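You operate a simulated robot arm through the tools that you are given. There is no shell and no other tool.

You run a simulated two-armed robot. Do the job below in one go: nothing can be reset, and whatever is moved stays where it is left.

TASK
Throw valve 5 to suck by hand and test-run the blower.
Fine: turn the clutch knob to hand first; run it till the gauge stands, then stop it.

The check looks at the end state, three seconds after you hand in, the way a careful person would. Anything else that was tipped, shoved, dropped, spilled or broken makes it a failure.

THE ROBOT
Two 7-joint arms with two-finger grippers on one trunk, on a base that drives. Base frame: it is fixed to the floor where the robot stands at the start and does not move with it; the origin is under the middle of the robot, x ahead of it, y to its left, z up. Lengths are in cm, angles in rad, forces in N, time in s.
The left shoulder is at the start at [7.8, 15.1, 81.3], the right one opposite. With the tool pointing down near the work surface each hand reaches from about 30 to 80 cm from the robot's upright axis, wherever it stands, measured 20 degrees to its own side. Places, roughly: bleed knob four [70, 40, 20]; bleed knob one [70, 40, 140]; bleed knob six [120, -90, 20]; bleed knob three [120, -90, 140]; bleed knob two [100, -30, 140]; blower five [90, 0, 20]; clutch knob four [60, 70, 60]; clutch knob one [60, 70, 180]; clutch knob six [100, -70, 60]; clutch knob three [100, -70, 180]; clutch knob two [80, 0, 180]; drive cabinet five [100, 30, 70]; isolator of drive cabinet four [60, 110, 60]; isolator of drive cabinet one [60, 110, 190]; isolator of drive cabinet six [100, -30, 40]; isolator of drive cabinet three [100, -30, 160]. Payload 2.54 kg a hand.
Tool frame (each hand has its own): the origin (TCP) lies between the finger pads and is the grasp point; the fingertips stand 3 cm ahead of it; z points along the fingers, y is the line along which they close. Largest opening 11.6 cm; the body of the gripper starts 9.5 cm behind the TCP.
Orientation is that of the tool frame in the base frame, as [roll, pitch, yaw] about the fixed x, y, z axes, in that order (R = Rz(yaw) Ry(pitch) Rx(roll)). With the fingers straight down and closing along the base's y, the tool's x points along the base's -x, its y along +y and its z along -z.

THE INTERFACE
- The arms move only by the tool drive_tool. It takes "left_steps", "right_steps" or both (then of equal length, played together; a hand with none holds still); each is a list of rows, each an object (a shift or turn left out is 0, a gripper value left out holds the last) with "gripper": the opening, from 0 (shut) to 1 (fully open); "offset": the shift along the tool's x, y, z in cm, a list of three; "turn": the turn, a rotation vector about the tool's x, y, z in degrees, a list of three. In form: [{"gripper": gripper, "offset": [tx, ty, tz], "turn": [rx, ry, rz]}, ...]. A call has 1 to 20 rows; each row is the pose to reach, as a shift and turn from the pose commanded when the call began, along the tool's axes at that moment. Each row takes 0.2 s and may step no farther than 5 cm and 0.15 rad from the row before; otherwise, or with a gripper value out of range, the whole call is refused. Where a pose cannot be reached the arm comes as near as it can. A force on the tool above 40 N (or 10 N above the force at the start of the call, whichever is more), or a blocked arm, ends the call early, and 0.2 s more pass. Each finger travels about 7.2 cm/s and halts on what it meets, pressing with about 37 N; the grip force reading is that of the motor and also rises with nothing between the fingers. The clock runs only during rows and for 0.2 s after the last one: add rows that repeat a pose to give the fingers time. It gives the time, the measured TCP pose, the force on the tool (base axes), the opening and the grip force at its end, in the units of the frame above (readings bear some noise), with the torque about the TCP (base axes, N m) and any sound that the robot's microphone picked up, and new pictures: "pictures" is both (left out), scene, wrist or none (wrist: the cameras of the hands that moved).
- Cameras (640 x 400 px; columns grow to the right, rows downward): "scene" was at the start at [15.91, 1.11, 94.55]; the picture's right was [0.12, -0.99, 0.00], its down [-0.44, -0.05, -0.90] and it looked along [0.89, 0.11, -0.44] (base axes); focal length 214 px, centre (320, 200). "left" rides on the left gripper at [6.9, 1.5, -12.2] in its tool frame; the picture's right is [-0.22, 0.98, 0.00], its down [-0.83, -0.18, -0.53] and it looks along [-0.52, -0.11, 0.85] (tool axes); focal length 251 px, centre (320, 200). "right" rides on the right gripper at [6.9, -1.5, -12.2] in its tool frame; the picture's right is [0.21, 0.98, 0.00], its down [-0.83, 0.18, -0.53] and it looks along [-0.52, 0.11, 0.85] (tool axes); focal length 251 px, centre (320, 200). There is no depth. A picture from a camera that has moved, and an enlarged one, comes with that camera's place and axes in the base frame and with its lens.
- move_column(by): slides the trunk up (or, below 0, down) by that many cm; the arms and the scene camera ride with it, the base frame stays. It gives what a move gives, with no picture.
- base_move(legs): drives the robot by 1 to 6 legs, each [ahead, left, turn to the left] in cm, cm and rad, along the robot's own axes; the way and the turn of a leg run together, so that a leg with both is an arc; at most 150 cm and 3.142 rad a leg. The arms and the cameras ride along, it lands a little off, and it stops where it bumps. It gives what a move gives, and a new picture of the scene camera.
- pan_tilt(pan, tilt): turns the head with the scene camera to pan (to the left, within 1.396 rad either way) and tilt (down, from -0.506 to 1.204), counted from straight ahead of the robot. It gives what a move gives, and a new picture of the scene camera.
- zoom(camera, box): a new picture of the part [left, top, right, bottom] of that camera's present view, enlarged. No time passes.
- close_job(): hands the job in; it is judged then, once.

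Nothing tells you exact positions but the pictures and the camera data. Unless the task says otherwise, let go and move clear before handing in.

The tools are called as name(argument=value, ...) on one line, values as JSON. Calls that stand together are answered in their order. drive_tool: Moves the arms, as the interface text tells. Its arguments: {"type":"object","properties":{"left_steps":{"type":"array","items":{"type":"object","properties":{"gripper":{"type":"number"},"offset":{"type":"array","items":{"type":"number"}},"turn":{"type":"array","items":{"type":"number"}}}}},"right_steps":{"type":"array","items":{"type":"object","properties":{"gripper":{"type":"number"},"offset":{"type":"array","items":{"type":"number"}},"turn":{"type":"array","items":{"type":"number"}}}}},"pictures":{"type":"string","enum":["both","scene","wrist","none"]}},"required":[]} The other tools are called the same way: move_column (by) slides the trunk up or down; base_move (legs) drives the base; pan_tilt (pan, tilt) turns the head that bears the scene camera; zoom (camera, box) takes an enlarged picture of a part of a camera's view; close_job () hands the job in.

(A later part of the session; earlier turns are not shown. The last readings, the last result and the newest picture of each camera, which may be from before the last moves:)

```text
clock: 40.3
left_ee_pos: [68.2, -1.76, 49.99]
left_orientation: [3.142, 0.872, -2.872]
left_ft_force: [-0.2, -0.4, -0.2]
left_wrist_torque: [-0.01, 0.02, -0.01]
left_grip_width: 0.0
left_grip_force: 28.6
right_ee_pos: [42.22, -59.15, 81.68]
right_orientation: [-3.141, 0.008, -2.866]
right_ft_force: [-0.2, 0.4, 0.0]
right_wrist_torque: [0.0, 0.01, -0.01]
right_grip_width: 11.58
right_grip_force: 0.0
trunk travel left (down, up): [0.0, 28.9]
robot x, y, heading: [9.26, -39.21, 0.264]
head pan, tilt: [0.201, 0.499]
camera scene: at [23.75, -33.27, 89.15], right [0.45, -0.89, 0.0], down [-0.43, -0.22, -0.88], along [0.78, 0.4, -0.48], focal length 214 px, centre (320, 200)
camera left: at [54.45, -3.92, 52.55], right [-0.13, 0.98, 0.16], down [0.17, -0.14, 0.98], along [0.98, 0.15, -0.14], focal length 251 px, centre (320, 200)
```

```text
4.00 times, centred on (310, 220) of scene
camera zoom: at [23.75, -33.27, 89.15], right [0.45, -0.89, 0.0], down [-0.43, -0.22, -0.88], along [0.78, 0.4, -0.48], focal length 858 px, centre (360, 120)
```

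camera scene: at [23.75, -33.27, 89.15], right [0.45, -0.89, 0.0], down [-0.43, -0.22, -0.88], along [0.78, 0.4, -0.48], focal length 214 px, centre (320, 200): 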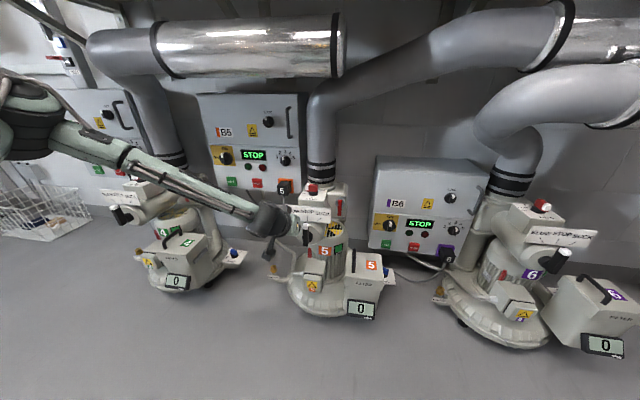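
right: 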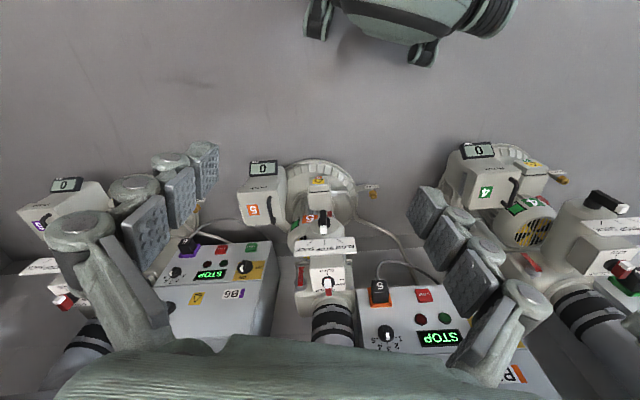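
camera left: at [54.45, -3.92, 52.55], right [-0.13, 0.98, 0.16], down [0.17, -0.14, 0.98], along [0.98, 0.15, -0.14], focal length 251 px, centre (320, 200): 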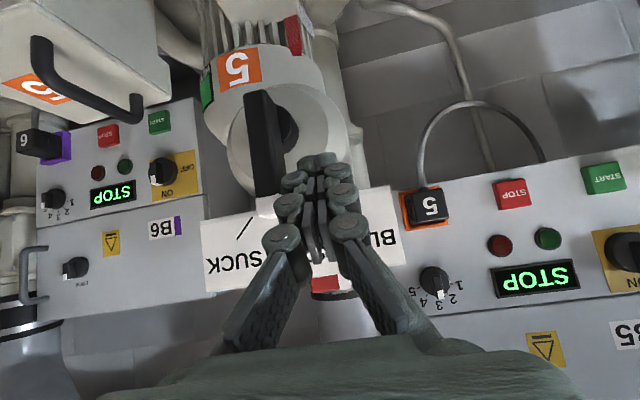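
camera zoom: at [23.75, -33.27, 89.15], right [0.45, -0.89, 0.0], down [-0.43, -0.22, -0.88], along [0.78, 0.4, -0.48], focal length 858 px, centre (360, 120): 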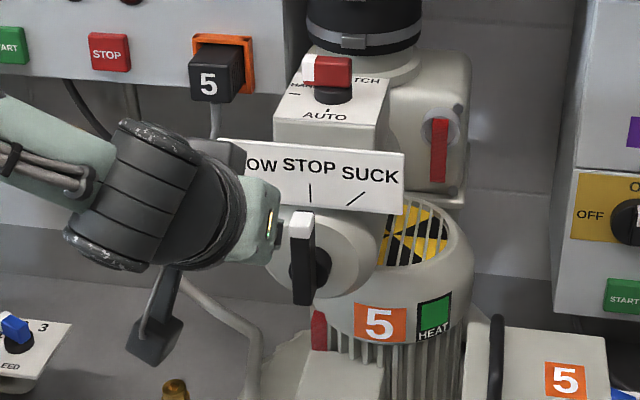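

The fingertips sit left of the lever at about 4–5 cm above its pivot. I raise them 1 cm and push to the right in small steps.

drive_tool(left_steps=[{"gripper": 0, "offset": [-0.84, 0, -0.71]}, {"gripper": 0, "offset": [-0.84, -0.6, -0.71]}, {"gripper": 0, "offset": [-0.84, -1.2, -0.71]}, {"gripper": 0, "offset": [-0.84, -1.8, -0.71]}, {"gripper": 0, "offset": [-0.84, -2.4, -0.71]}, {"gripper": 0, "offset": [-0.84, -3.0, -0.71]}])

zoom(camera="left", box=[190, 50, 390, 230])

zoom(camera="scene", box=[260, 170, 360, 270])

```text
clock: 41.7
left_ee_pos: [69.0, -4.75, 51.01]
left_orientation: [-3.14, 0.872, -2.872]
left_ft_force: [0.2, -0.5, -0.9]
left_wrist_torque: [-0.01, 0.03, -0.01]
left_grip_width: 0.01
left_grip_force: 29.0
right_ee_pos: [42.22, -59.31, 81.58]
right_orientation: [-3.141, 0.007, -2.866]
right_ft_force: [0.0, -0.2, -0.2]
right_wrist_torque: [0.01, -0.04, -0.03]
right_grip_width: 11.61
right_grip_force: 0.0
trunk travel left (down, up): [0.0, 28.9]
robot x, y, heading: [9.08, -39.47, 0.269]
head pan, tilt: [0.201, 0.499]
camera scene: at [23.75, -33.28, 89.15], right [0.45, -0.89, 0.0], down [-0.43, -0.22, -0.88], along [0.78, 0.4, -0.48], focal length 214 px, centre (320, 200)
camera left: at [55.29, -6.87, 53.59], right [-0.13, 0.98, 0.16], down [0.17, -0.14, 0.98], along [0.98, 0.15, -0.14], focal length 251 px, centre (320, 200)
```

scene: 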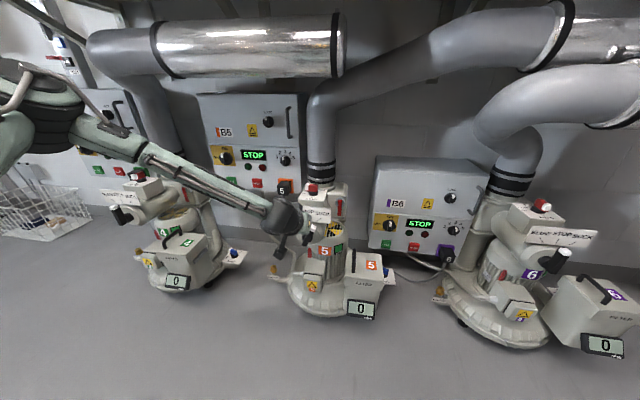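
left: 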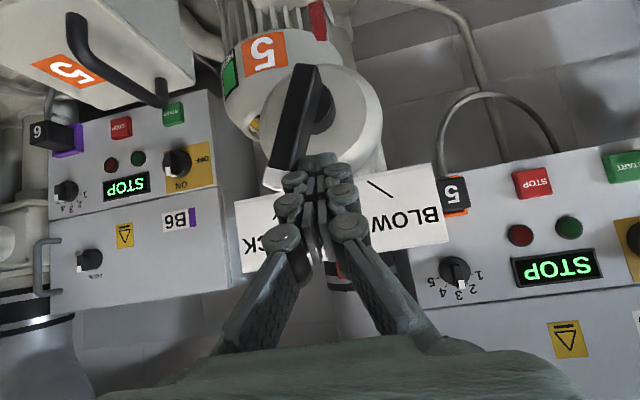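

```text
2.22 times, centred on (290, 140) of left
camera zoom: at [55.29, -6.87, 53.59], right [-0.13, 0.98, 0.16], down [0.17, -0.14, 0.98], along [0.98, 0.15, -0.14], focal length 559 px, centre (387, 333)
```

zoom: 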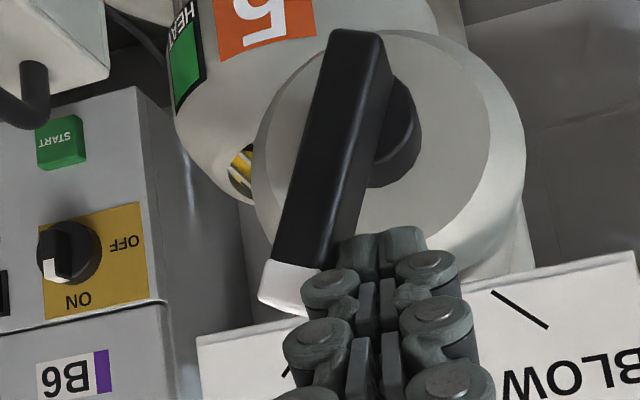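

```text
4.00 times, centred on (310, 220) of scene
camera zoom: at [23.75, -33.28, 89.15], right [0.45, -0.89, 0.0], down [-0.43, -0.22, -0.88], along [0.78, 0.4, -0.48], focal length 858 px, centre (360, 120)
```

zoom: 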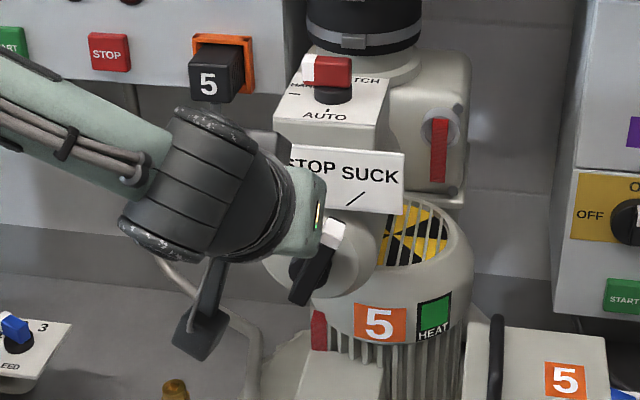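

The lever follows with almost no force, now around 25–30°. A little more.

drive_tool(left_steps=[{"gripper": 0, "offset": [0, -0.5, 0]}, {"gripper": 0, "offset": [0, -1.0, 0]}, {"gripper": 0, "offset": [0, -1.4, 0]}, {"gripper": 0, "offset": [0, -1.4, 0]}])

zoom(camera="left", box=[190, 50, 390, 230])

zoom(camera="scene", box=[280, 180, 360, 260])

```text
clock: 42.7
left_ee_pos: [69.26, -5.86, 51.03]
left_orientation: [-3.14, 0.87, -2.872]
left_ft_force: [-1.1, -0.1, -0.3]
left_wrist_torque: [-0.02, -0.02, 0.03]
left_grip_width: 0.02
left_grip_force: 28.2
right_ee_pos: [42.2, -59.15, 81.58]
right_orientation: [3.141, 0.008, -2.867]
right_ft_force: [0.0, -0.9, -0.2]
right_wrist_torque: [0.01, 0.01, -0.01]
right_grip_width: 11.55
right_grip_force: 0.1
trunk travel left (down, up): [0.0, 28.9]
robot x, y, heading: [9.4, -39.26, 0.277]
head pan, tilt: [0.201, 0.499]
camera scene: at [23.75, -33.27, 89.15], right [0.45, -0.89, 0.0], down [-0.43, -0.22, -0.88], along [0.78, 0.4, -0.48], focal length 214 px, centre (320, 200)
camera left: at [55.57, -8.05, 53.64], right [-0.13, 0.98, 0.16], down [0.17, -0.14, 0.98], along [0.98, 0.15, -0.15], focal length 251 px, centre (320, 200)
```

scene: 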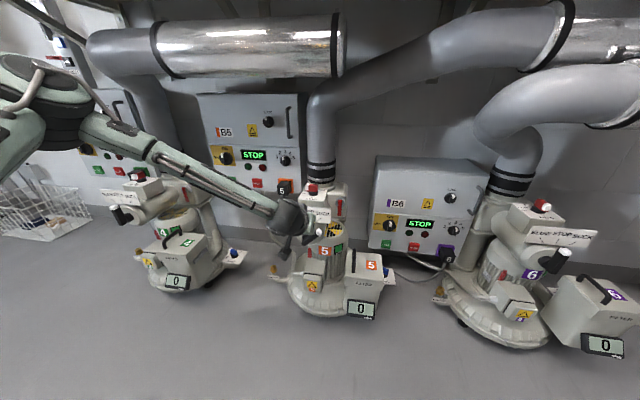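
left: 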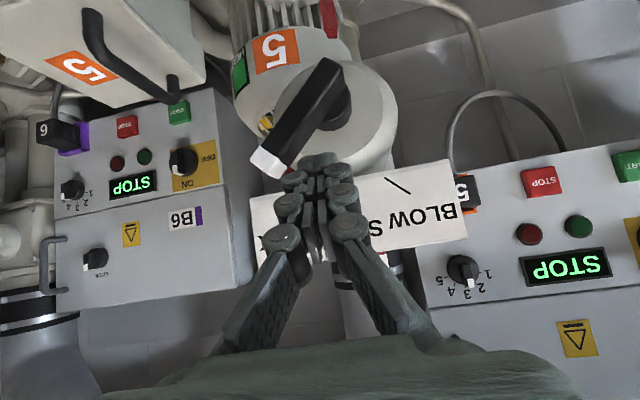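

```text
2.22 times, centred on (290, 140) of left
camera zoom: at [55.57, -8.05, 53.64], right [-0.13, 0.98, 0.16], down [0.17, -0.14, 0.98], along [0.98, 0.15, -0.15], focal length 559 px, centre (387, 333)
```

zoom: 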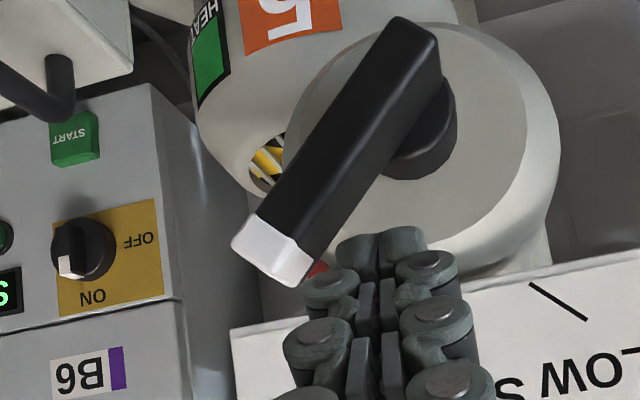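

```text
5.00 times, centred on (320, 220) of scene
camera zoom: at [23.75, -33.27, 89.15], right [0.45, -0.89, 0.0], down [-0.43, -0.22, -0.88], along [0.78, 0.4, -0.48], focal length 1072 px, centre (320, 100)
```

zoom: 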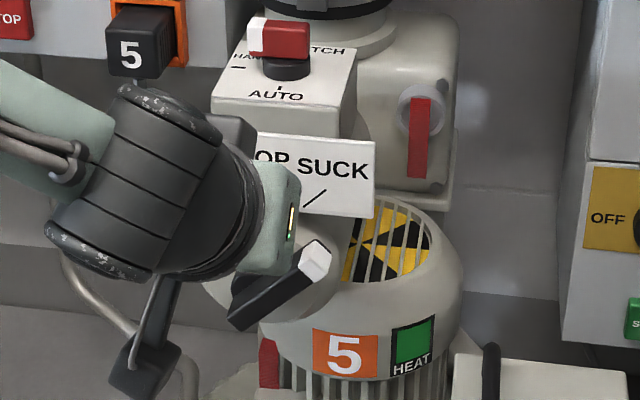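

The lever looks parallel to the SUCK tick and seems to have dropped into place. I'll back the hand off to the left and out for an unobstructed look.

drive_tool(left_steps=[{"gripper": 0, "offset": [0, 1.5, 0]}, {"gripper": 0, "offset": [0, 3, -1]}, {"gripper": 0, "offset": [1.5, 4, -4]}, {"gripper": 0, "offset": [3, 7, -7]}, {"gripper": 0, "offset": [3, 11, -9]}, {"gripper": 0, "offset": [3, 15, -11]}, {"gripper": 0, "offset": [3, 15, -11]}])

zoom(camera="left", box=[140, 30, 360, 210])

zoom(camera="scene", box=[280, 180, 360, 260])

```text
clock: 44.3
left_ee_pos: [55.29, 5.84, 55.69]
left_orientation: [3.141, 0.872, -2.874]
left_ft_force: [-0.5, -0.2, 0.6]
left_wrist_torque: [-0.01, -0.02, 0.05]
left_grip_width: 0.0
left_grip_force: 29.0
right_ee_pos: [42.18, -59.21, 81.59]
right_orientation: [3.14, 0.008, -2.865]
right_ft_force: [-0.3, 0.5, -0.5]
right_wrist_torque: [-0.02, -0.01, 0.01]
right_grip_width: 11.58
right_grip_force: 0.3
trunk travel left (down, up): [0.0, 28.9]
robot x, y, heading: [9.01, -38.98, 0.27]
head pan, tilt: [0.201, 0.499]
camera scene: at [23.75, -33.27, 89.15], right [0.45, -0.89, 0.0], down [-0.43, -0.22, -0.88], along [0.78, 0.4, -0.48], focal length 214 px, centre (320, 200)
camera left: at [41.64, 3.65, 58.26], right [-0.13, 0.98, 0.16], down [0.17, -0.14, 0.98], along [0.98, 0.15, -0.14], focal length 251 px, centre (320, 200)
```

scene: 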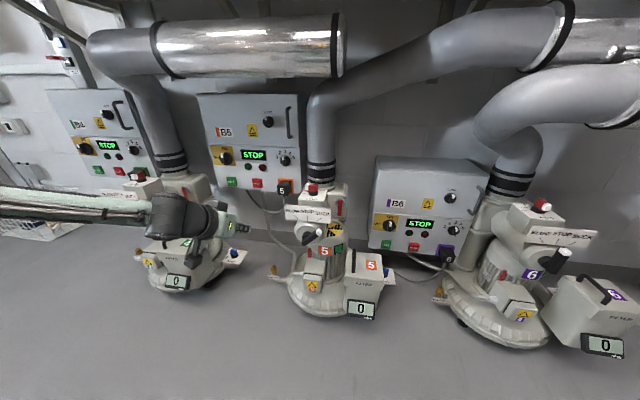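
left: 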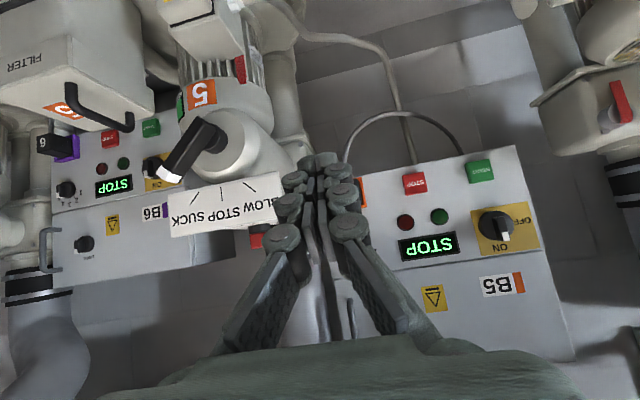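

```text
2.22 times, centred on (250, 120) of left
camera zoom: at [41.64, 3.65, 58.26], right [-0.13, 0.98, 0.16], down [0.17, -0.14, 0.98], along [0.98, 0.15, -0.14], focal length 559 px, centre (476, 378)
```

zoom: 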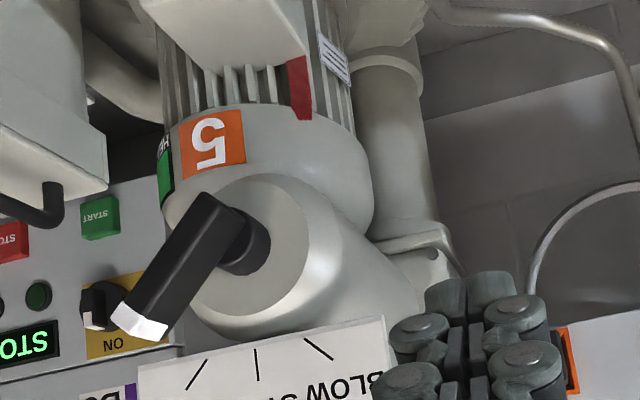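

```text
5.00 times, centred on (320, 220) of scene
camera zoom: at [23.75, -33.27, 89.15], right [0.45, -0.89, 0.0], down [-0.43, -0.22, -0.88], along [0.78, 0.4, -0.48], focal length 1072 px, centre (320, 100)
```

zoom: 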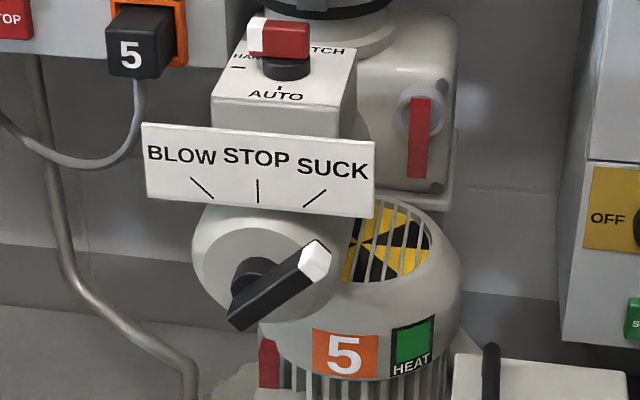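

Clutch at HAND, lever lined up with SUCK. Now for the buttons: I'll drive left 32 cm, then forward, so that cabinet B5's START and STOP lie in the left arm's reach.

base_move(legs=[[0, 32, 0]])

pan_tilt(pan=0.0, tilt=0.7)

```text
clock: 48.0
left_ee_pos: [46.73, 36.3, 55.76]
left_orientation: [3.141, 0.873, -2.868]
left_ft_force: [-0.1, -0.7, 0.4]
left_wrist_torque: [0.0, 0.01, -0.04]
left_grip_width: 0.02
left_grip_force: 29.1
right_ee_pos: [33.77, -28.8, 81.55]
right_orientation: [-3.14, 0.007, -2.861]
right_ft_force: [0.9, -0.2, 0.4]
right_wrist_torque: [0.02, 0.02, -0.01]
right_grip_width: 11.57
right_grip_force: 0.1
trunk travel left (down, up): [0.0, 28.9]
robot x, y, heading: [0.66, -8.94, 0.276]
head pan, tilt: [0.201, 0.499]
camera scene: at [15.21, -2.86, 89.15], right [0.46, -0.89, 0.0], down [-0.43, -0.22, -0.88], along [0.78, 0.4, -0.48], focal length 214 px, centre (320, 200)
```

scene: 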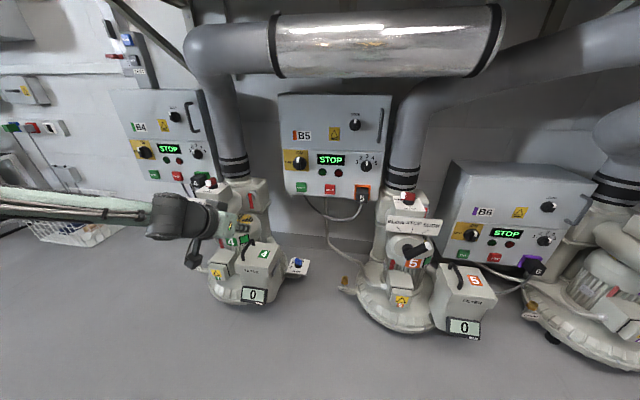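

```text
clock: 48.7
left_ee_pos: [46.76, 36.42, 55.64]
left_orientation: [3.14, 0.873, -2.868]
left_ft_force: [0.5, 0.4, -0.5]
left_wrist_torque: [-0.01, 0.02, 0.03]
left_grip_width: 0.01
left_grip_force: 27.9
right_ee_pos: [33.88, -28.69, 81.48]
right_orientation: [-3.141, 0.006, -2.861]
right_ft_force: [-0.4, 0.3, 0.6]
right_wrist_torque: [0.0, 0.0, 0.03]
right_grip_width: 11.62
right_grip_force: 0.1
trunk travel left (down, up): [0.0, 28.9]
robot x, y, heading: [0.18, -8.76, 0.274]
head pan, tilt: [0.0, 0.7]
camera scene: at [15.3, -4.72, 87.38], right [0.27, -0.96, 0.0], down [-0.62, -0.18, -0.77], along [0.74, 0.21, -0.64], focal length 214 px, centre (320, 200)
```

scene: 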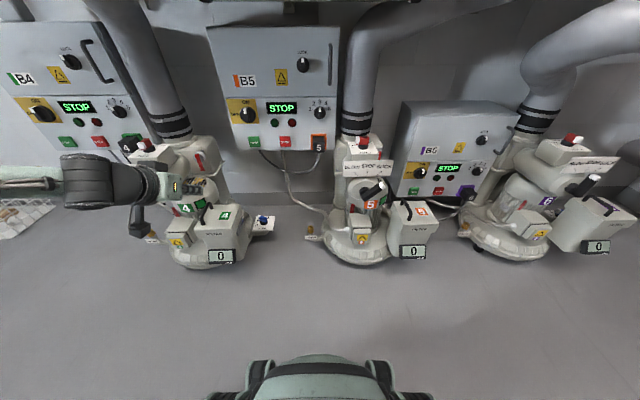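

The forearm hangs rather low and to the left near unit 4, so before driving forward I'll lift the hand 9 cm and bring it in a bit.

drive_tool(left_steps=[{"offset": [-2.3, -1, -1.9]}, {"offset": [-4.6, -2, -3.9]}, {"offset": [-6.9, -4, -5.8]}, {"offset": [-6.9, -4, -5.8]}], pictures="scene")

base_move(legs=[[10, 0, 0]])

```text
clock: 49.7
left_ee_pos: [47.7, 32.43, 64.54]
left_orientation: [3.139, 0.87, -2.868]
left_ft_force: [0.3, -0.1, 0.2]
left_wrist_torque: [-0.03, -0.02, 0.01]
left_grip_width: 0.01
left_grip_force: 28.7
right_ee_pos: [33.74, -28.79, 81.57]
right_orientation: [3.141, 0.007, -2.861]
right_ft_force: [0.1, 0.1, 0.5]
right_wrist_torque: [-0.01, 0.01, -0.01]
right_grip_width: 11.6
right_grip_force: 0.1
trunk travel left (down, up): [0.0, 28.9]
robot x, y, heading: [0.65, -9.1, 0.276]
head pan, tilt: [0.0, 0.7]
camera scene: at [15.3, -4.73, 87.38], right [0.27, -0.96, 0.0], down [-0.62, -0.18, -0.77], along [0.74, 0.21, -0.64], focal length 214 px, centre (320, 200)
```

scene: 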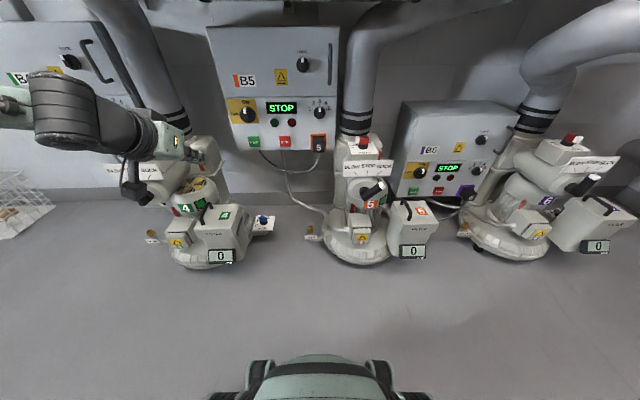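

```text
clock: 50.8
left_ee_pos: [57.13, 35.25, 64.71]
left_orientation: [3.141, 0.873, -2.866]
left_ft_force: [-0.1, -0.2, 0.4]
left_wrist_torque: [0.02, 0.0, -0.03]
left_grip_width: 0.0
left_grip_force: 28.2
right_ee_pos: [43.35, -25.99, 81.59]
right_orientation: [-3.14, 0.007, -2.859]
right_ft_force: [-1.1, 0.1, -0.2]
right_wrist_torque: [-0.01, -0.04, -0.01]
right_grip_width: 11.58
right_grip_force: 0.0
trunk travel left (down, up): [0.0, 28.9]
robot x, y, heading: [10.21, -6.19, 0.281]
head pan, tilt: [0.0, 0.7]
camera scene: at [24.76, -2.02, 87.38], right [0.27, -0.96, 0.0], down [-0.62, -0.18, -0.77], along [0.74, 0.21, -0.64], focal length 214 px, centre (320, 200)
```

scene: 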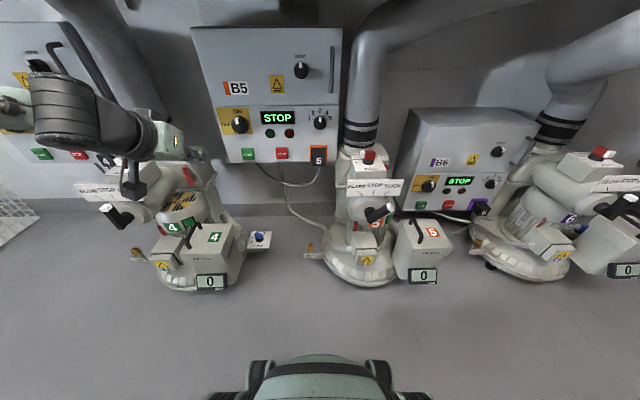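

The forearm rides well above unit 4. Another 11 cm forward.

base_move(legs=[[11, 0, 0]])

zoom(camera="left", box=[0, 0, 640, 400])

zoom(camera="scene", box=[180, 20, 360, 180])

```text
clock: 52.0
left_ee_pos: [67.72, 38.21, 64.63]
left_orientation: [-3.142, 0.872, -2.866]
left_ft_force: [-0.5, -0.7, 0.3]
left_wrist_torque: [0.0, -0.01, 0.0]
left_grip_width: 0.02
left_grip_force: 28.6
right_ee_pos: [53.79, -22.93, 81.57]
right_orientation: [-3.141, 0.006, -2.857]
right_ft_force: [0.5, 0.8, -0.7]
right_wrist_torque: [0.02, 0.01, 0.0]
right_grip_width: 11.59
right_grip_force: 0.0
trunk travel left (down, up): [0.0, 28.9]
robot x, y, heading: [20.66, -3.33, 0.28]
head pan, tilt: [0.0, 0.7]
camera scene: at [35.26, 0.98, 87.38], right [0.27, -0.96, 0.0], down [-0.62, -0.18, -0.77], along [0.74, 0.21, -0.64], focal length 214 px, centre (320, 200)
```

scene: 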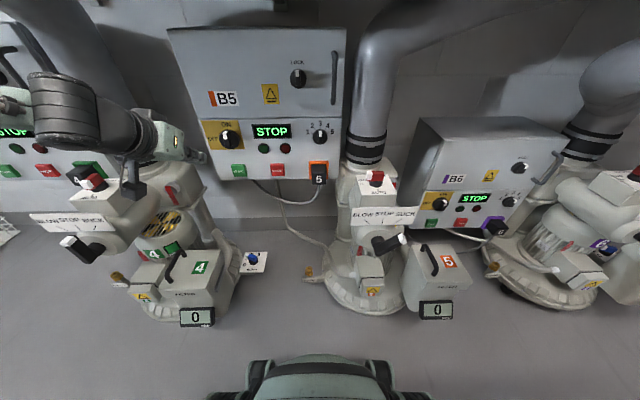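

```text
1.00 times, centred on (320, 200) of left (not enlarged: the box is as wide or as high as the picture)
camera zoom: at [53.86, 35.99, 67.17], right [-0.13, 0.98, 0.16], down [0.17, -0.14, 0.98], along [0.98, 0.16, -0.14], focal length 251 px, centre (320, 200)
```

zoom: 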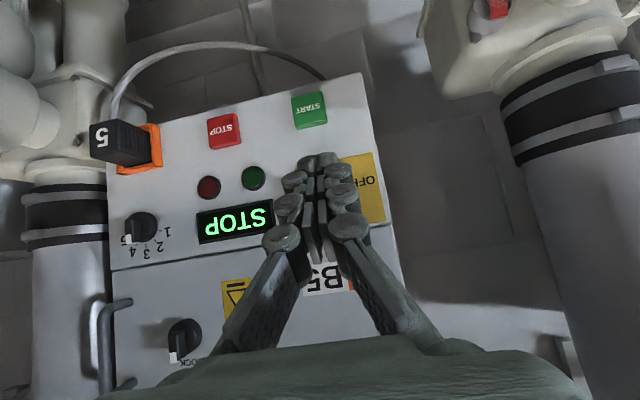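

```text
2.50 times, centred on (270, 100) of scene
camera zoom: at [35.26, 0.98, 87.38], right [0.27, -0.96, 0.0], down [-0.62, -0.18, -0.77], along [0.74, 0.21, -0.64], focal length 536 px, centre (445, 450)
```

zoom: 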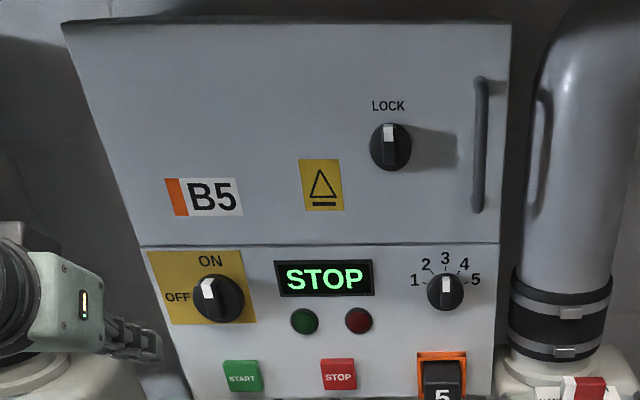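

START is at about u 92.8 straight ahead of the hand and STOP 12 cm to its right. I'll bring the shut fingertips to about 3 cm in front of START.

drive_tool(left_steps=[{"gripper": 0, "offset": [0.8, -0.3, 4.2]}, {"gripper": 0, "offset": [1.6, -0.5, 8.4]}, {"gripper": 0, "offset": [2.4, -0.8, 12.6]}, {"gripper": 0, "offset": [3.1, -1.06, 16.8]}, {"gripper": 0, "offset": [3.1, -1.06, 16.8]}])

zoom(camera="left", box=[200, 50, 440, 210])

zoom(camera="scene", box=[140, 90, 300, 220])

```text
clock: 53.2
left_ee_pos: [78.3, 40.29, 51.54]
left_orientation: [3.141, 0.874, -2.865]
left_ft_force: [-0.2, -0.5, -0.8]
left_wrist_torque: [0.01, 0.0, 0.01]
left_grip_width: 0.0
left_grip_force: 28.8
right_ee_pos: [53.73, -23.04, 81.61]
right_orientation: [-3.14, 0.008, -2.859]
right_ft_force: [-0.8, -0.2, 0.1]
right_wrist_torque: [0.0, 0.0, -0.01]
right_grip_width: 11.59
right_grip_force: 0.0
trunk travel left (down, up): [0.0, 28.9]
robot x, y, heading: [20.49, -3.27, 0.277]
head pan, tilt: [0.0, 0.7]
camera scene: at [35.27, 0.99, 87.37], right [0.27, -0.96, 0.0], down [-0.62, -0.18, -0.76], along [0.74, 0.21, -0.64], focal length 214 px, centre (320, 200)
camera left: at [64.54, 38.06, 54.13], right [-0.13, 0.98, 0.16], down [0.17, -0.14, 0.98], along [0.98, 0.16, -0.14], focal length 251 px, centre (320, 200)
```

scene: 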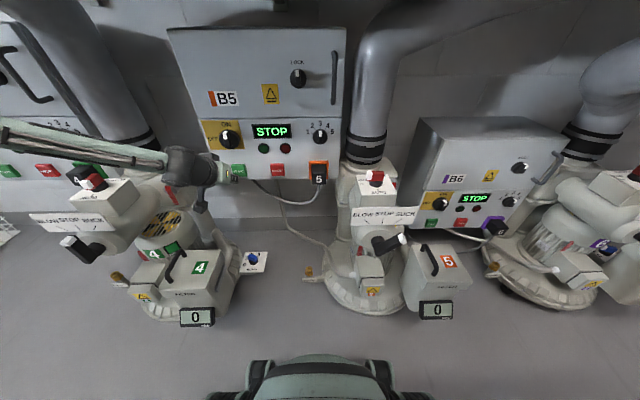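
left: 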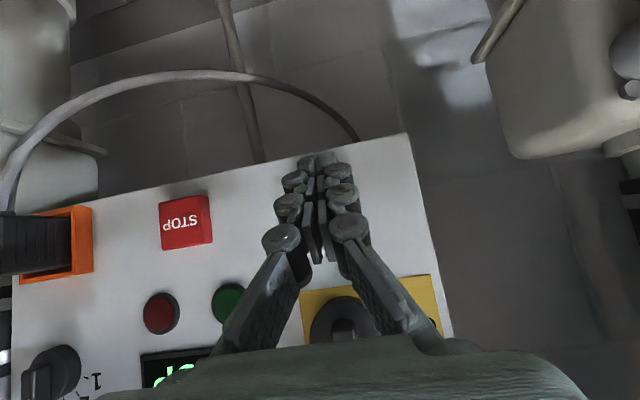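

```text
2.50 times, centred on (320, 130) of left
camera zoom: at [64.54, 38.06, 54.13], right [-0.13, 0.98, 0.16], down [0.17, -0.14, 0.98], along [0.98, 0.16, -0.14], focal length 629 px, centre (320, 375)
```

zoom: 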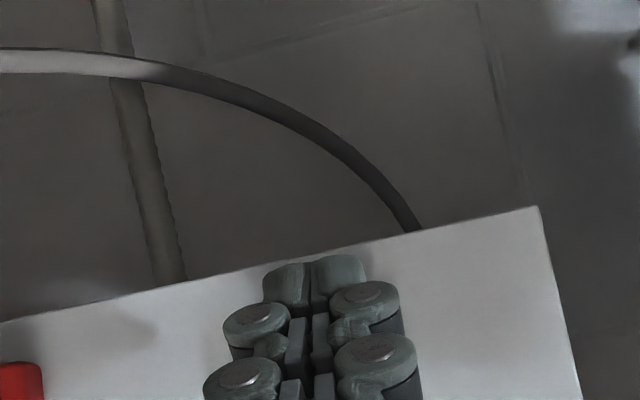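

```text
3.08 times, centred on (220, 155) of scene
camera zoom: at [35.27, 0.99, 87.37], right [0.27, -0.96, 0.0], down [-0.62, -0.18, -0.76], along [0.74, 0.21, -0.64], focal length 660 px, centre (628, 338)
```

zoom: 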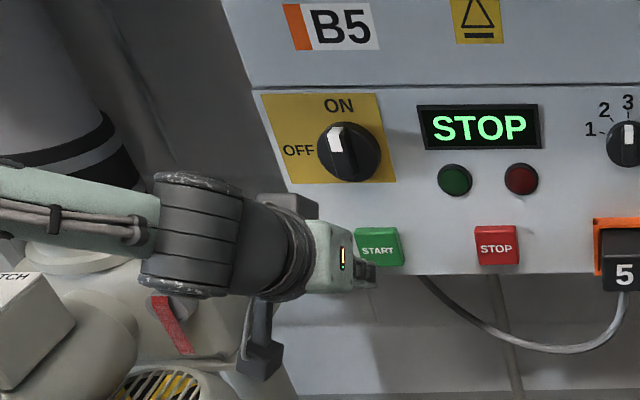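

The fingertips are aligned in front of START. I press straight forward up to about 4.4 cm and come back.

drive_tool(left_steps=[{"gripper": 0, "offset": [-1.6, -0.3, 1.9]}, {"gripper": 0, "offset": [-2.1, -0.3, 2.5]}, {"gripper": 0, "offset": [-2.45, -0.3, 2.9]}, {"gripper": 0, "offset": [-2.64, -0.3, 3.14]}])

zoom(camera="scene", box=[190, 90, 350, 220])

```text
clock: 54.0
left_ee_pos: [81.35, 40.59, 51.35]
left_orientation: [-3.134, 0.862, -2.861]
left_ft_force: [-23.4, -6.4, 8.2]
left_wrist_torque: [-0.04, 0.04, 0.02]
left_grip_width: 0.61
left_grip_force: 28.6
right_ee_pos: [53.67, -22.92, 81.67]
right_orientation: [-3.141, 0.008, -2.853]
right_ft_force: [-0.2, 1.2, 0.9]
right_wrist_torque: [0.0, 0.03, 0.03]
right_grip_width: 11.6
right_grip_force: 0.0
trunk travel left (down, up): [0.0, 28.9]
robot x, y, heading: [20.21, -3.13, 0.281]
head pan, tilt: [0.0, 0.7]
heard: click
stopped in row 4 (left hand): the force on the tool passed its limit at 44 N (the readings are from after the stop); the commanded pose is now the measured one
camera scene: at [35.03, 0.95, 87.41], right [0.28, -0.96, 0.0], down [-0.62, -0.18, -0.77], along [0.74, 0.21, -0.64], focal length 214 px, centre (320, 200)
camera left: at [67.56, 38.48, 53.95], right [-0.13, 0.98, 0.16], down [0.18, -0.14, 0.98], along [0.98, 0.15, -0.15], focal length 251 px, centre (320, 200)
```

scene: 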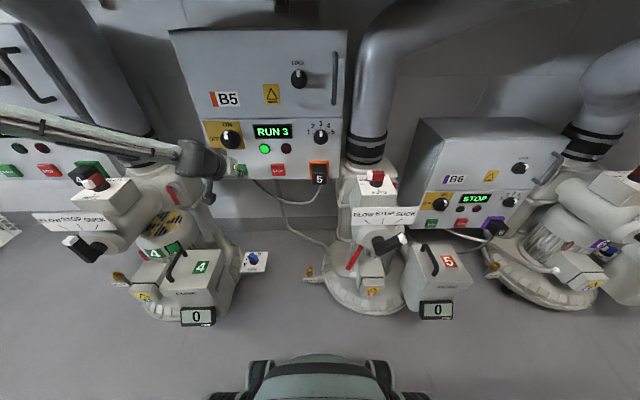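
left: 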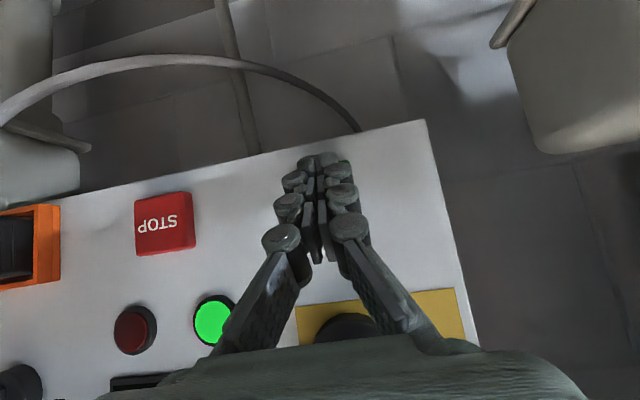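

```text
3.08 times, centred on (270, 155) of scene
camera zoom: at [35.03, 0.95, 87.41], right [0.28, -0.96, 0.0], down [-0.62, -0.18, -0.77], along [0.74, 0.21, -0.64], focal length 660 px, centre (474, 338)
```

zoom: 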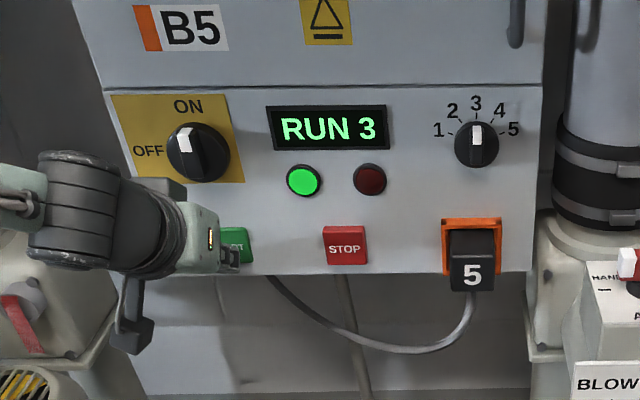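

The cabinet shows RUN 3. I back off the button, shift in front of STOP, and watch the gauge on filter 5.

drive_tool(left_steps=[{"gripper": 0, "offset": [1.2, 0, -1.4]}, {"gripper": 0, "offset": [2.25, -0.5, -2.7]}, {"gripper": 0, "offset": [2.25, -4.5, -2.7]}, {"gripper": 0, "offset": [2.25, -8.5, -2.7]}, {"gripper": 0, "offset": [2.25, -12.1, -2.7]}, {"gripper": 0, "offset": [2.25, -12.1, -2.7]}])

zoom(camera="scene", box=[320, 160, 480, 330])

zoom(camera="scene", box=[190, 90, 350, 220])

```text
clock: 55.4
left_ee_pos: [80.41, 29.15, 52.3]
left_orientation: [-3.138, 0.864, -2.862]
left_ft_force: [-0.1, -0.8, -0.2]
left_wrist_torque: [-0.02, 0.0, 0.04]
left_grip_width: 0.0
left_grip_force: 28.6
left hand out of reach, approached as far as the arm can: row 5, 6
right_ee_pos: [53.77, -22.86, 81.68]
right_orientation: [-3.141, 0.009, -2.857]
right_ft_force: [-0.5, 0.1, 0.1]
right_wrist_torque: [0.02, -0.04, -0.03]
right_grip_width: 11.62
right_grip_force: 0.0
trunk travel left (down, up): [0.0, 28.9]
robot x, y, heading: [20.47, -2.88, 0.275]
head pan, tilt: [0.0, 0.7]
camera scene: at [35.2, 0.99, 87.38], right [0.28, -0.96, 0.0], down [-0.62, -0.18, -0.76], along [0.74, 0.21, -0.64], focal length 214 px, centre (320, 200)
camera left: at [66.68, 26.85, 55.02], right [-0.13, 0.98, 0.16], down [0.17, -0.14, 0.98], along [0.98, 0.16, -0.15], focal length 251 px, centre (320, 200)
```

scene: 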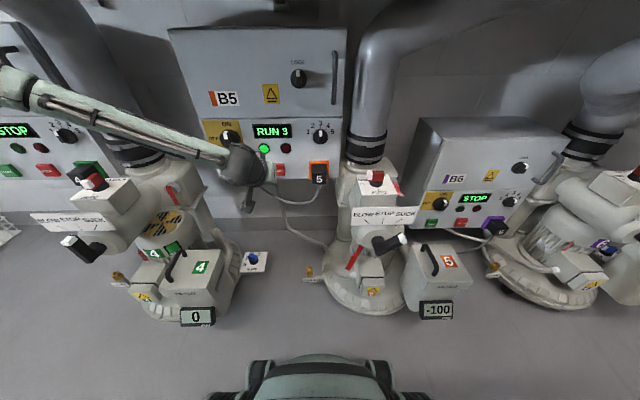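
left: 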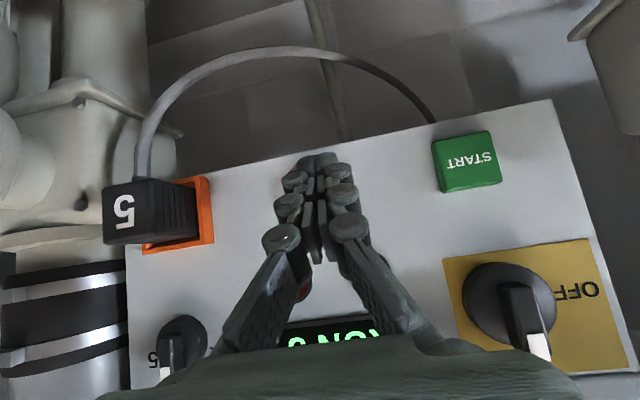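

```text
2.35 times, centred on (400, 245) of scene
camera zoom: at [35.2, 0.99, 87.38], right [0.28, -0.96, 0.0], down [-0.62, -0.18, -0.76], along [0.74, 0.21, -0.64], focal length 505 px, centre (132, 94)
```

zoom: 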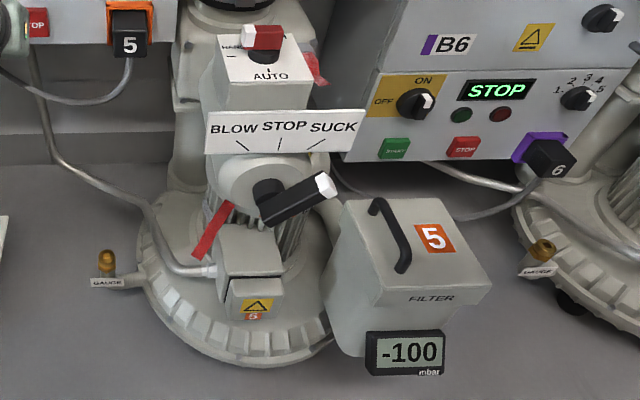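

```text
3.08 times, centred on (270, 155) of scene
camera zoom: at [35.2, 0.99, 87.38], right [0.28, -0.96, 0.0], down [-0.62, -0.18, -0.76], along [0.74, 0.21, -0.64], focal length 660 px, centre (474, 338)
```

zoom: 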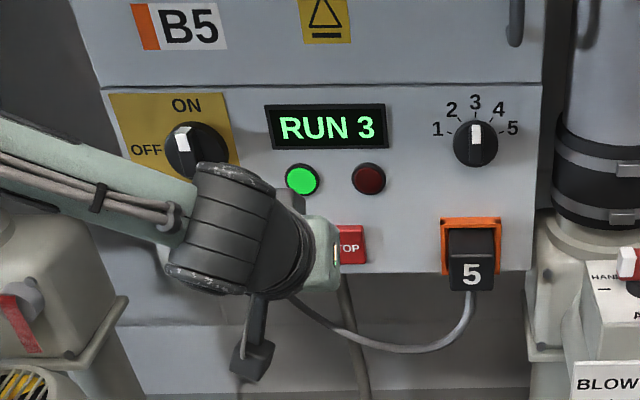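

Gauge 5 reads −100 mbar and is still falling, airflow is on. The arm stops 1.3 cm short of STOP's centre line, so I'll nudge the base 1.5 cm to the right while the gauge settles.

base_move(legs=[[0, -1.5, 0]])

zoom(camera="scene", box=[380, 230, 480, 330])

zoom(camera="left", box=[0, 0, 640, 400])

```text
clock: 56.3
left_ee_pos: [80.89, 27.61, 52.28]
left_orientation: [-3.138, 0.863, -2.864]
left_ft_force: [0.7, 0.3, 0.3]
left_wrist_torque: [-0.02, 0.0, 0.0]
left_grip_width: 0.0
left_grip_force: 28.7
right_ee_pos: [54.18, -24.26, 81.79]
right_orientation: [-3.139, 0.008, -2.858]
right_ft_force: [1.0, 0.0, 0.6]
right_wrist_torque: [-0.02, -0.02, -0.01]
right_grip_width: 11.61
right_grip_force: 0.1
trunk travel left (down, up): [0.0, 28.9]
robot x, y, heading: [20.8, -4.66, 0.28]
head pan, tilt: [0.0, 0.7]
camera scene: at [35.61, -0.43, 87.38], right [0.28, -0.96, 0.0], down [-0.62, -0.18, -0.76], along [0.74, 0.21, -0.64], focal length 214 px, centre (320, 200)
```

scene: 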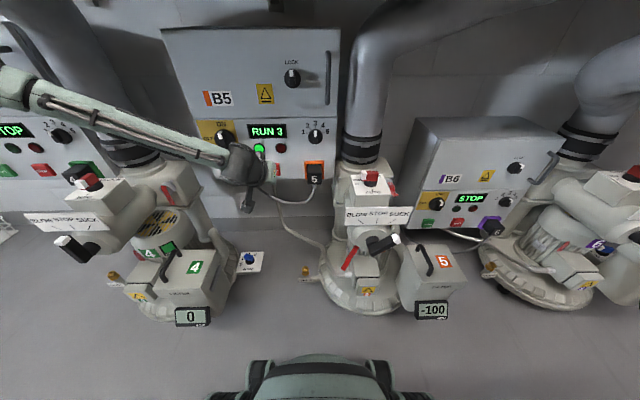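

```text
4.00 times, centred on (430, 280) of scene
camera zoom: at [35.61, -0.43, 87.38], right [0.28, -0.96, 0.0], down [-0.62, -0.18, -0.76], along [0.74, 0.21, -0.64], focal length 858 px, centre (-120, -120)
```

zoom: 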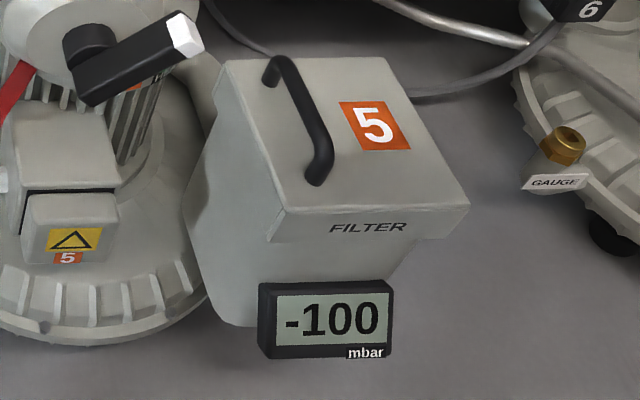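

```text
1.00 times, centred on (320, 200) of left (not enlarged: the box is as wide or as high as the picture)
camera zoom: at [67.08, 25.47, 55.01], right [-0.13, 0.98, 0.16], down [0.17, -0.14, 0.98], along [0.98, 0.16, -0.15], focal length 251 px, centre (320, 200)
```

zoom: 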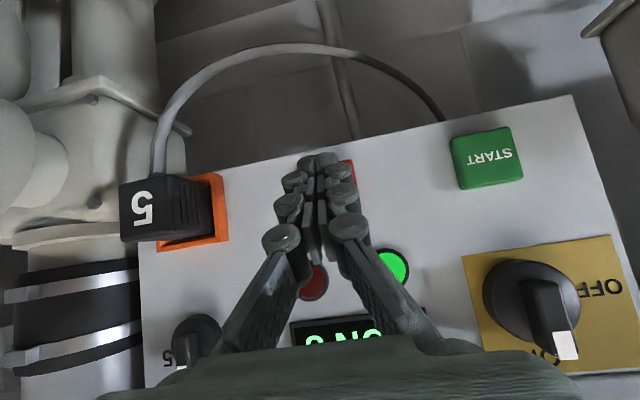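

The gauge shows −100 twice in a row. I'll centre on STOP (0.5 cm left), wait three more seconds and read it again.

drive_tool(left_steps=[{"gripper": 0, "offset": [0, 0.5, 0]}, {"gripper": 0, "offset": [0, 0.5, 0]}, {"gripper": 0, "offset": [0, 0.5, 0]}, {"gripper": 0, "offset": [0, 0.5, 0]}, {"gripper": 0, "offset": [0, 0.5, 0]}, {"gripper": 0, "offset": [0, 0.5, 0]}, {"gripper": 0, "offset": [0, 0.5, 0]}, {"gripper": 0, "offset": [0, 0.5, 0]}, {"gripper": 0, "offset": [0, 0.5, 0]}, {"gripper": 0, "offset": [0, 0.5, 0]}, {"gripper": 0, "offset": [0, 0.5, 0]}, {"gripper": 0, "offset": [0, 0.5, 0]}, {"gripper": 0, "offset": [0, 0.5, 0]}, {"gripper": 0, "offset": [0, 0.5, 0]}])

zoom(camera="scene", box=[320, 160, 480, 330])

zoom(camera="scene", box=[200, 100, 340, 220])

```text
clock: 59.3
left_ee_pos: [80.77, 28.1, 52.27]
left_orientation: [-3.137, 0.863, -2.864]
left_ft_force: [0.3, -0.5, 0.1]
left_wrist_torque: [0.0, 0.02, -0.01]
left_grip_width: 0.0
left_grip_force: 28.2
right_ee_pos: [54.18, -24.32, 81.52]
right_orientation: [3.14, 0.009, -2.854]
right_ft_force: [0.3, -0.2, 0.3]
right_wrist_torque: [-0.01, -0.04, 0.02]
right_grip_width: 11.6
right_grip_force: 0.1
trunk travel left (down, up): [0.0, 28.9]
robot x, y, heading: [20.81, -4.67, 0.279]
head pan, tilt: [0.0, 0.7]
camera scene: at [35.61, -0.43, 87.38], right [0.28, -0.96, 0.0], down [-0.62, -0.18, -0.76], along [0.74, 0.21, -0.64], focal length 214 px, centre (320, 200)
camera left: at [66.97, 25.96, 54.97], right [-0.13, 0.98, 0.16], down [0.17, -0.14, 0.98], along [0.98, 0.16, -0.15], focal length 251 px, centre (320, 200)
```

scene: 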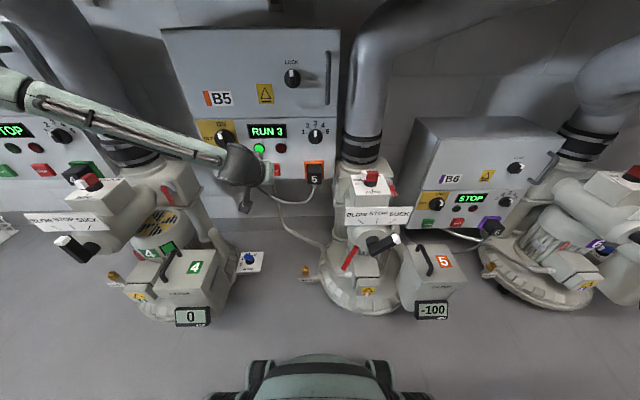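
left: 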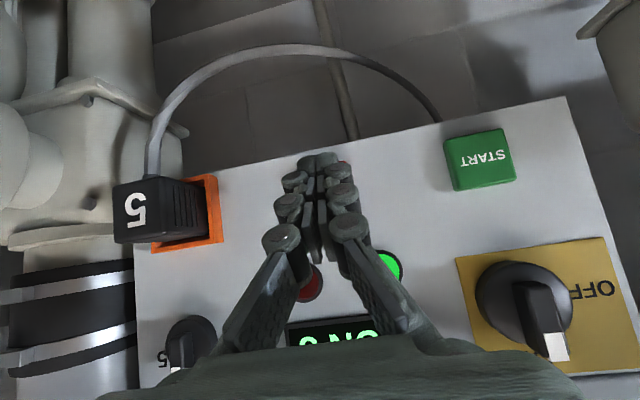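

```text
2.35 times, centred on (400, 245) of scene
camera zoom: at [35.61, -0.43, 87.38], right [0.28, -0.96, 0.0], down [-0.62, -0.18, -0.76], along [0.74, 0.21, -0.64], focal length 505 px, centre (132, 94)
```

zoom: 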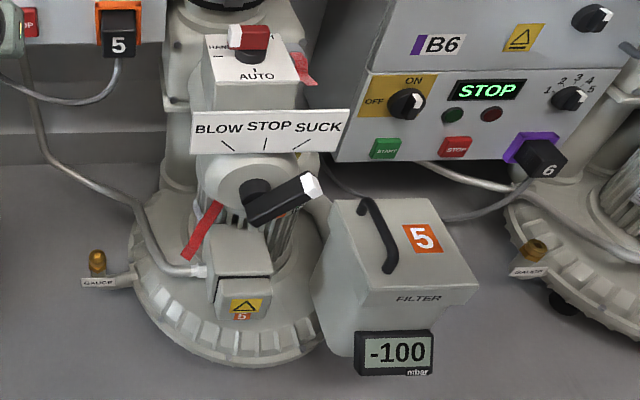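

```text
3.33 times, centred on (270, 160) of scene
camera zoom: at [35.61, -0.43, 87.38], right [0.28, -0.96, 0.0], down [-0.62, -0.18, -0.76], along [0.74, 0.21, -0.64], focal length 715 px, centre (487, 333)
```

zoom: 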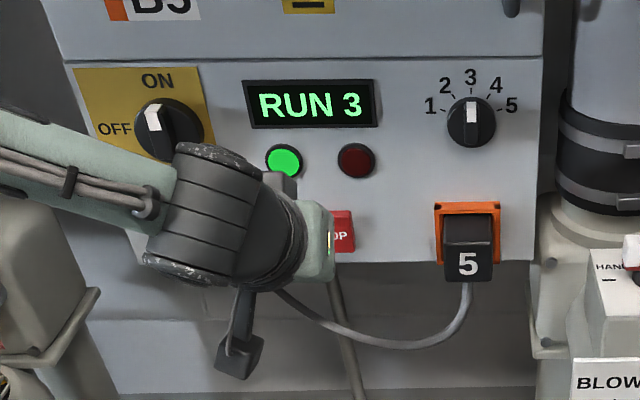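

The gauge stands at −100 mbar for over four seconds. I press STOP.

drive_tool(left_steps=[{"gripper": 0, "offset": [-1.1, 0, 2.36]}, {"gripper": 0, "offset": [-1.55, 0, 2.89]}, {"gripper": 0, "offset": [-1.81, 0, 3.2]}, {"gripper": 0, "offset": [-2.0, 0, 3.42]}, {"gripper": 0, "offset": [-2.2, 0, 3.65]}])

zoom(camera="scene", box=[200, 100, 340, 220])

```text
clock: 60.5
left_ee_pos: [83.56, 30.24, 52.77]
left_orientation: [-3.136, 0.864, -2.864]
left_ft_force: [-1.0, 0.1, 0.2]
left_wrist_torque: [-0.04, -0.01, -0.03]
left_grip_width: 0.0
left_grip_force: 29.2
left hand out of reach, approached as far as the arm can: row 1, 2, 3, 4, 5
right_ee_pos: [54.12, -24.36, 81.59]
right_orientation: [3.141, 0.006, -2.857]
right_ft_force: [-0.4, 0.4, 0.2]
right_wrist_torque: [-0.01, -0.01, -0.01]
right_grip_width: 11.6
right_grip_force: 0.1
trunk travel left (down, up): [0.0, 28.9]
robot x, y, heading: [20.94, -4.55, 0.281]
head pan, tilt: [0.0, 0.7]
camera scene: at [35.61, -0.43, 87.38], right [0.28, -0.96, 0.0], down [-0.62, -0.18, -0.76], along [0.74, 0.21, -0.64], focal length 214 px, centre (320, 200)
camera left: at [69.76, 27.94, 55.37], right [-0.13, 0.98, 0.16], down [0.17, -0.14, 0.98], along [0.98, 0.16, -0.15], focal length 251 px, centre (320, 200)
```

scene: 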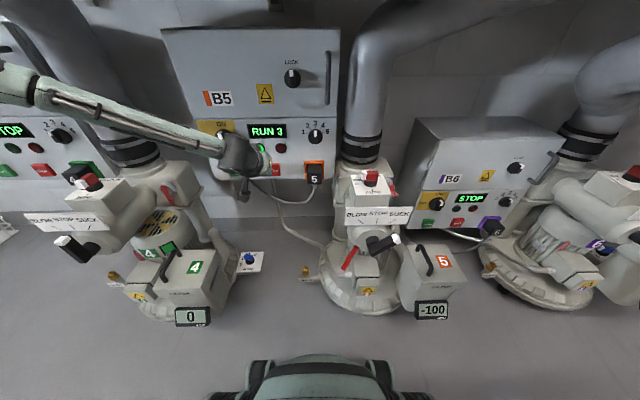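
left: 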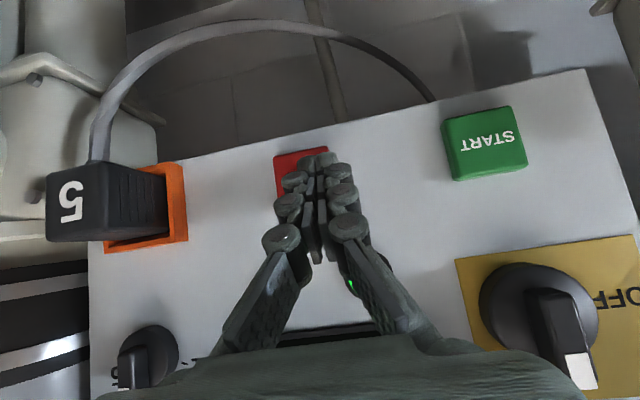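

```text
3.33 times, centred on (270, 160) of scene
camera zoom: at [35.61, -0.43, 87.38], right [0.28, -0.96, 0.0], down [-0.62, -0.18, -0.76], along [0.74, 0.21, -0.64], focal length 715 px, centre (487, 333)
```

zoom: 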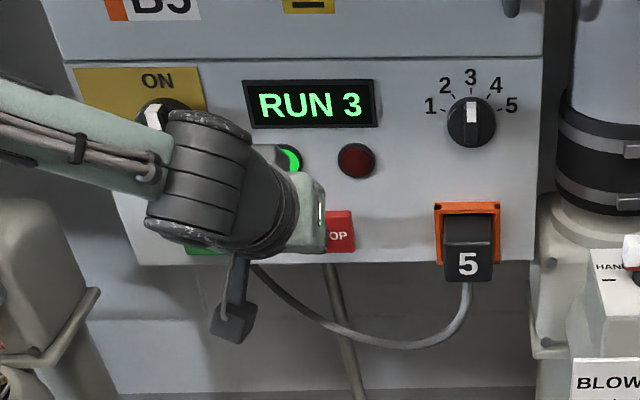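

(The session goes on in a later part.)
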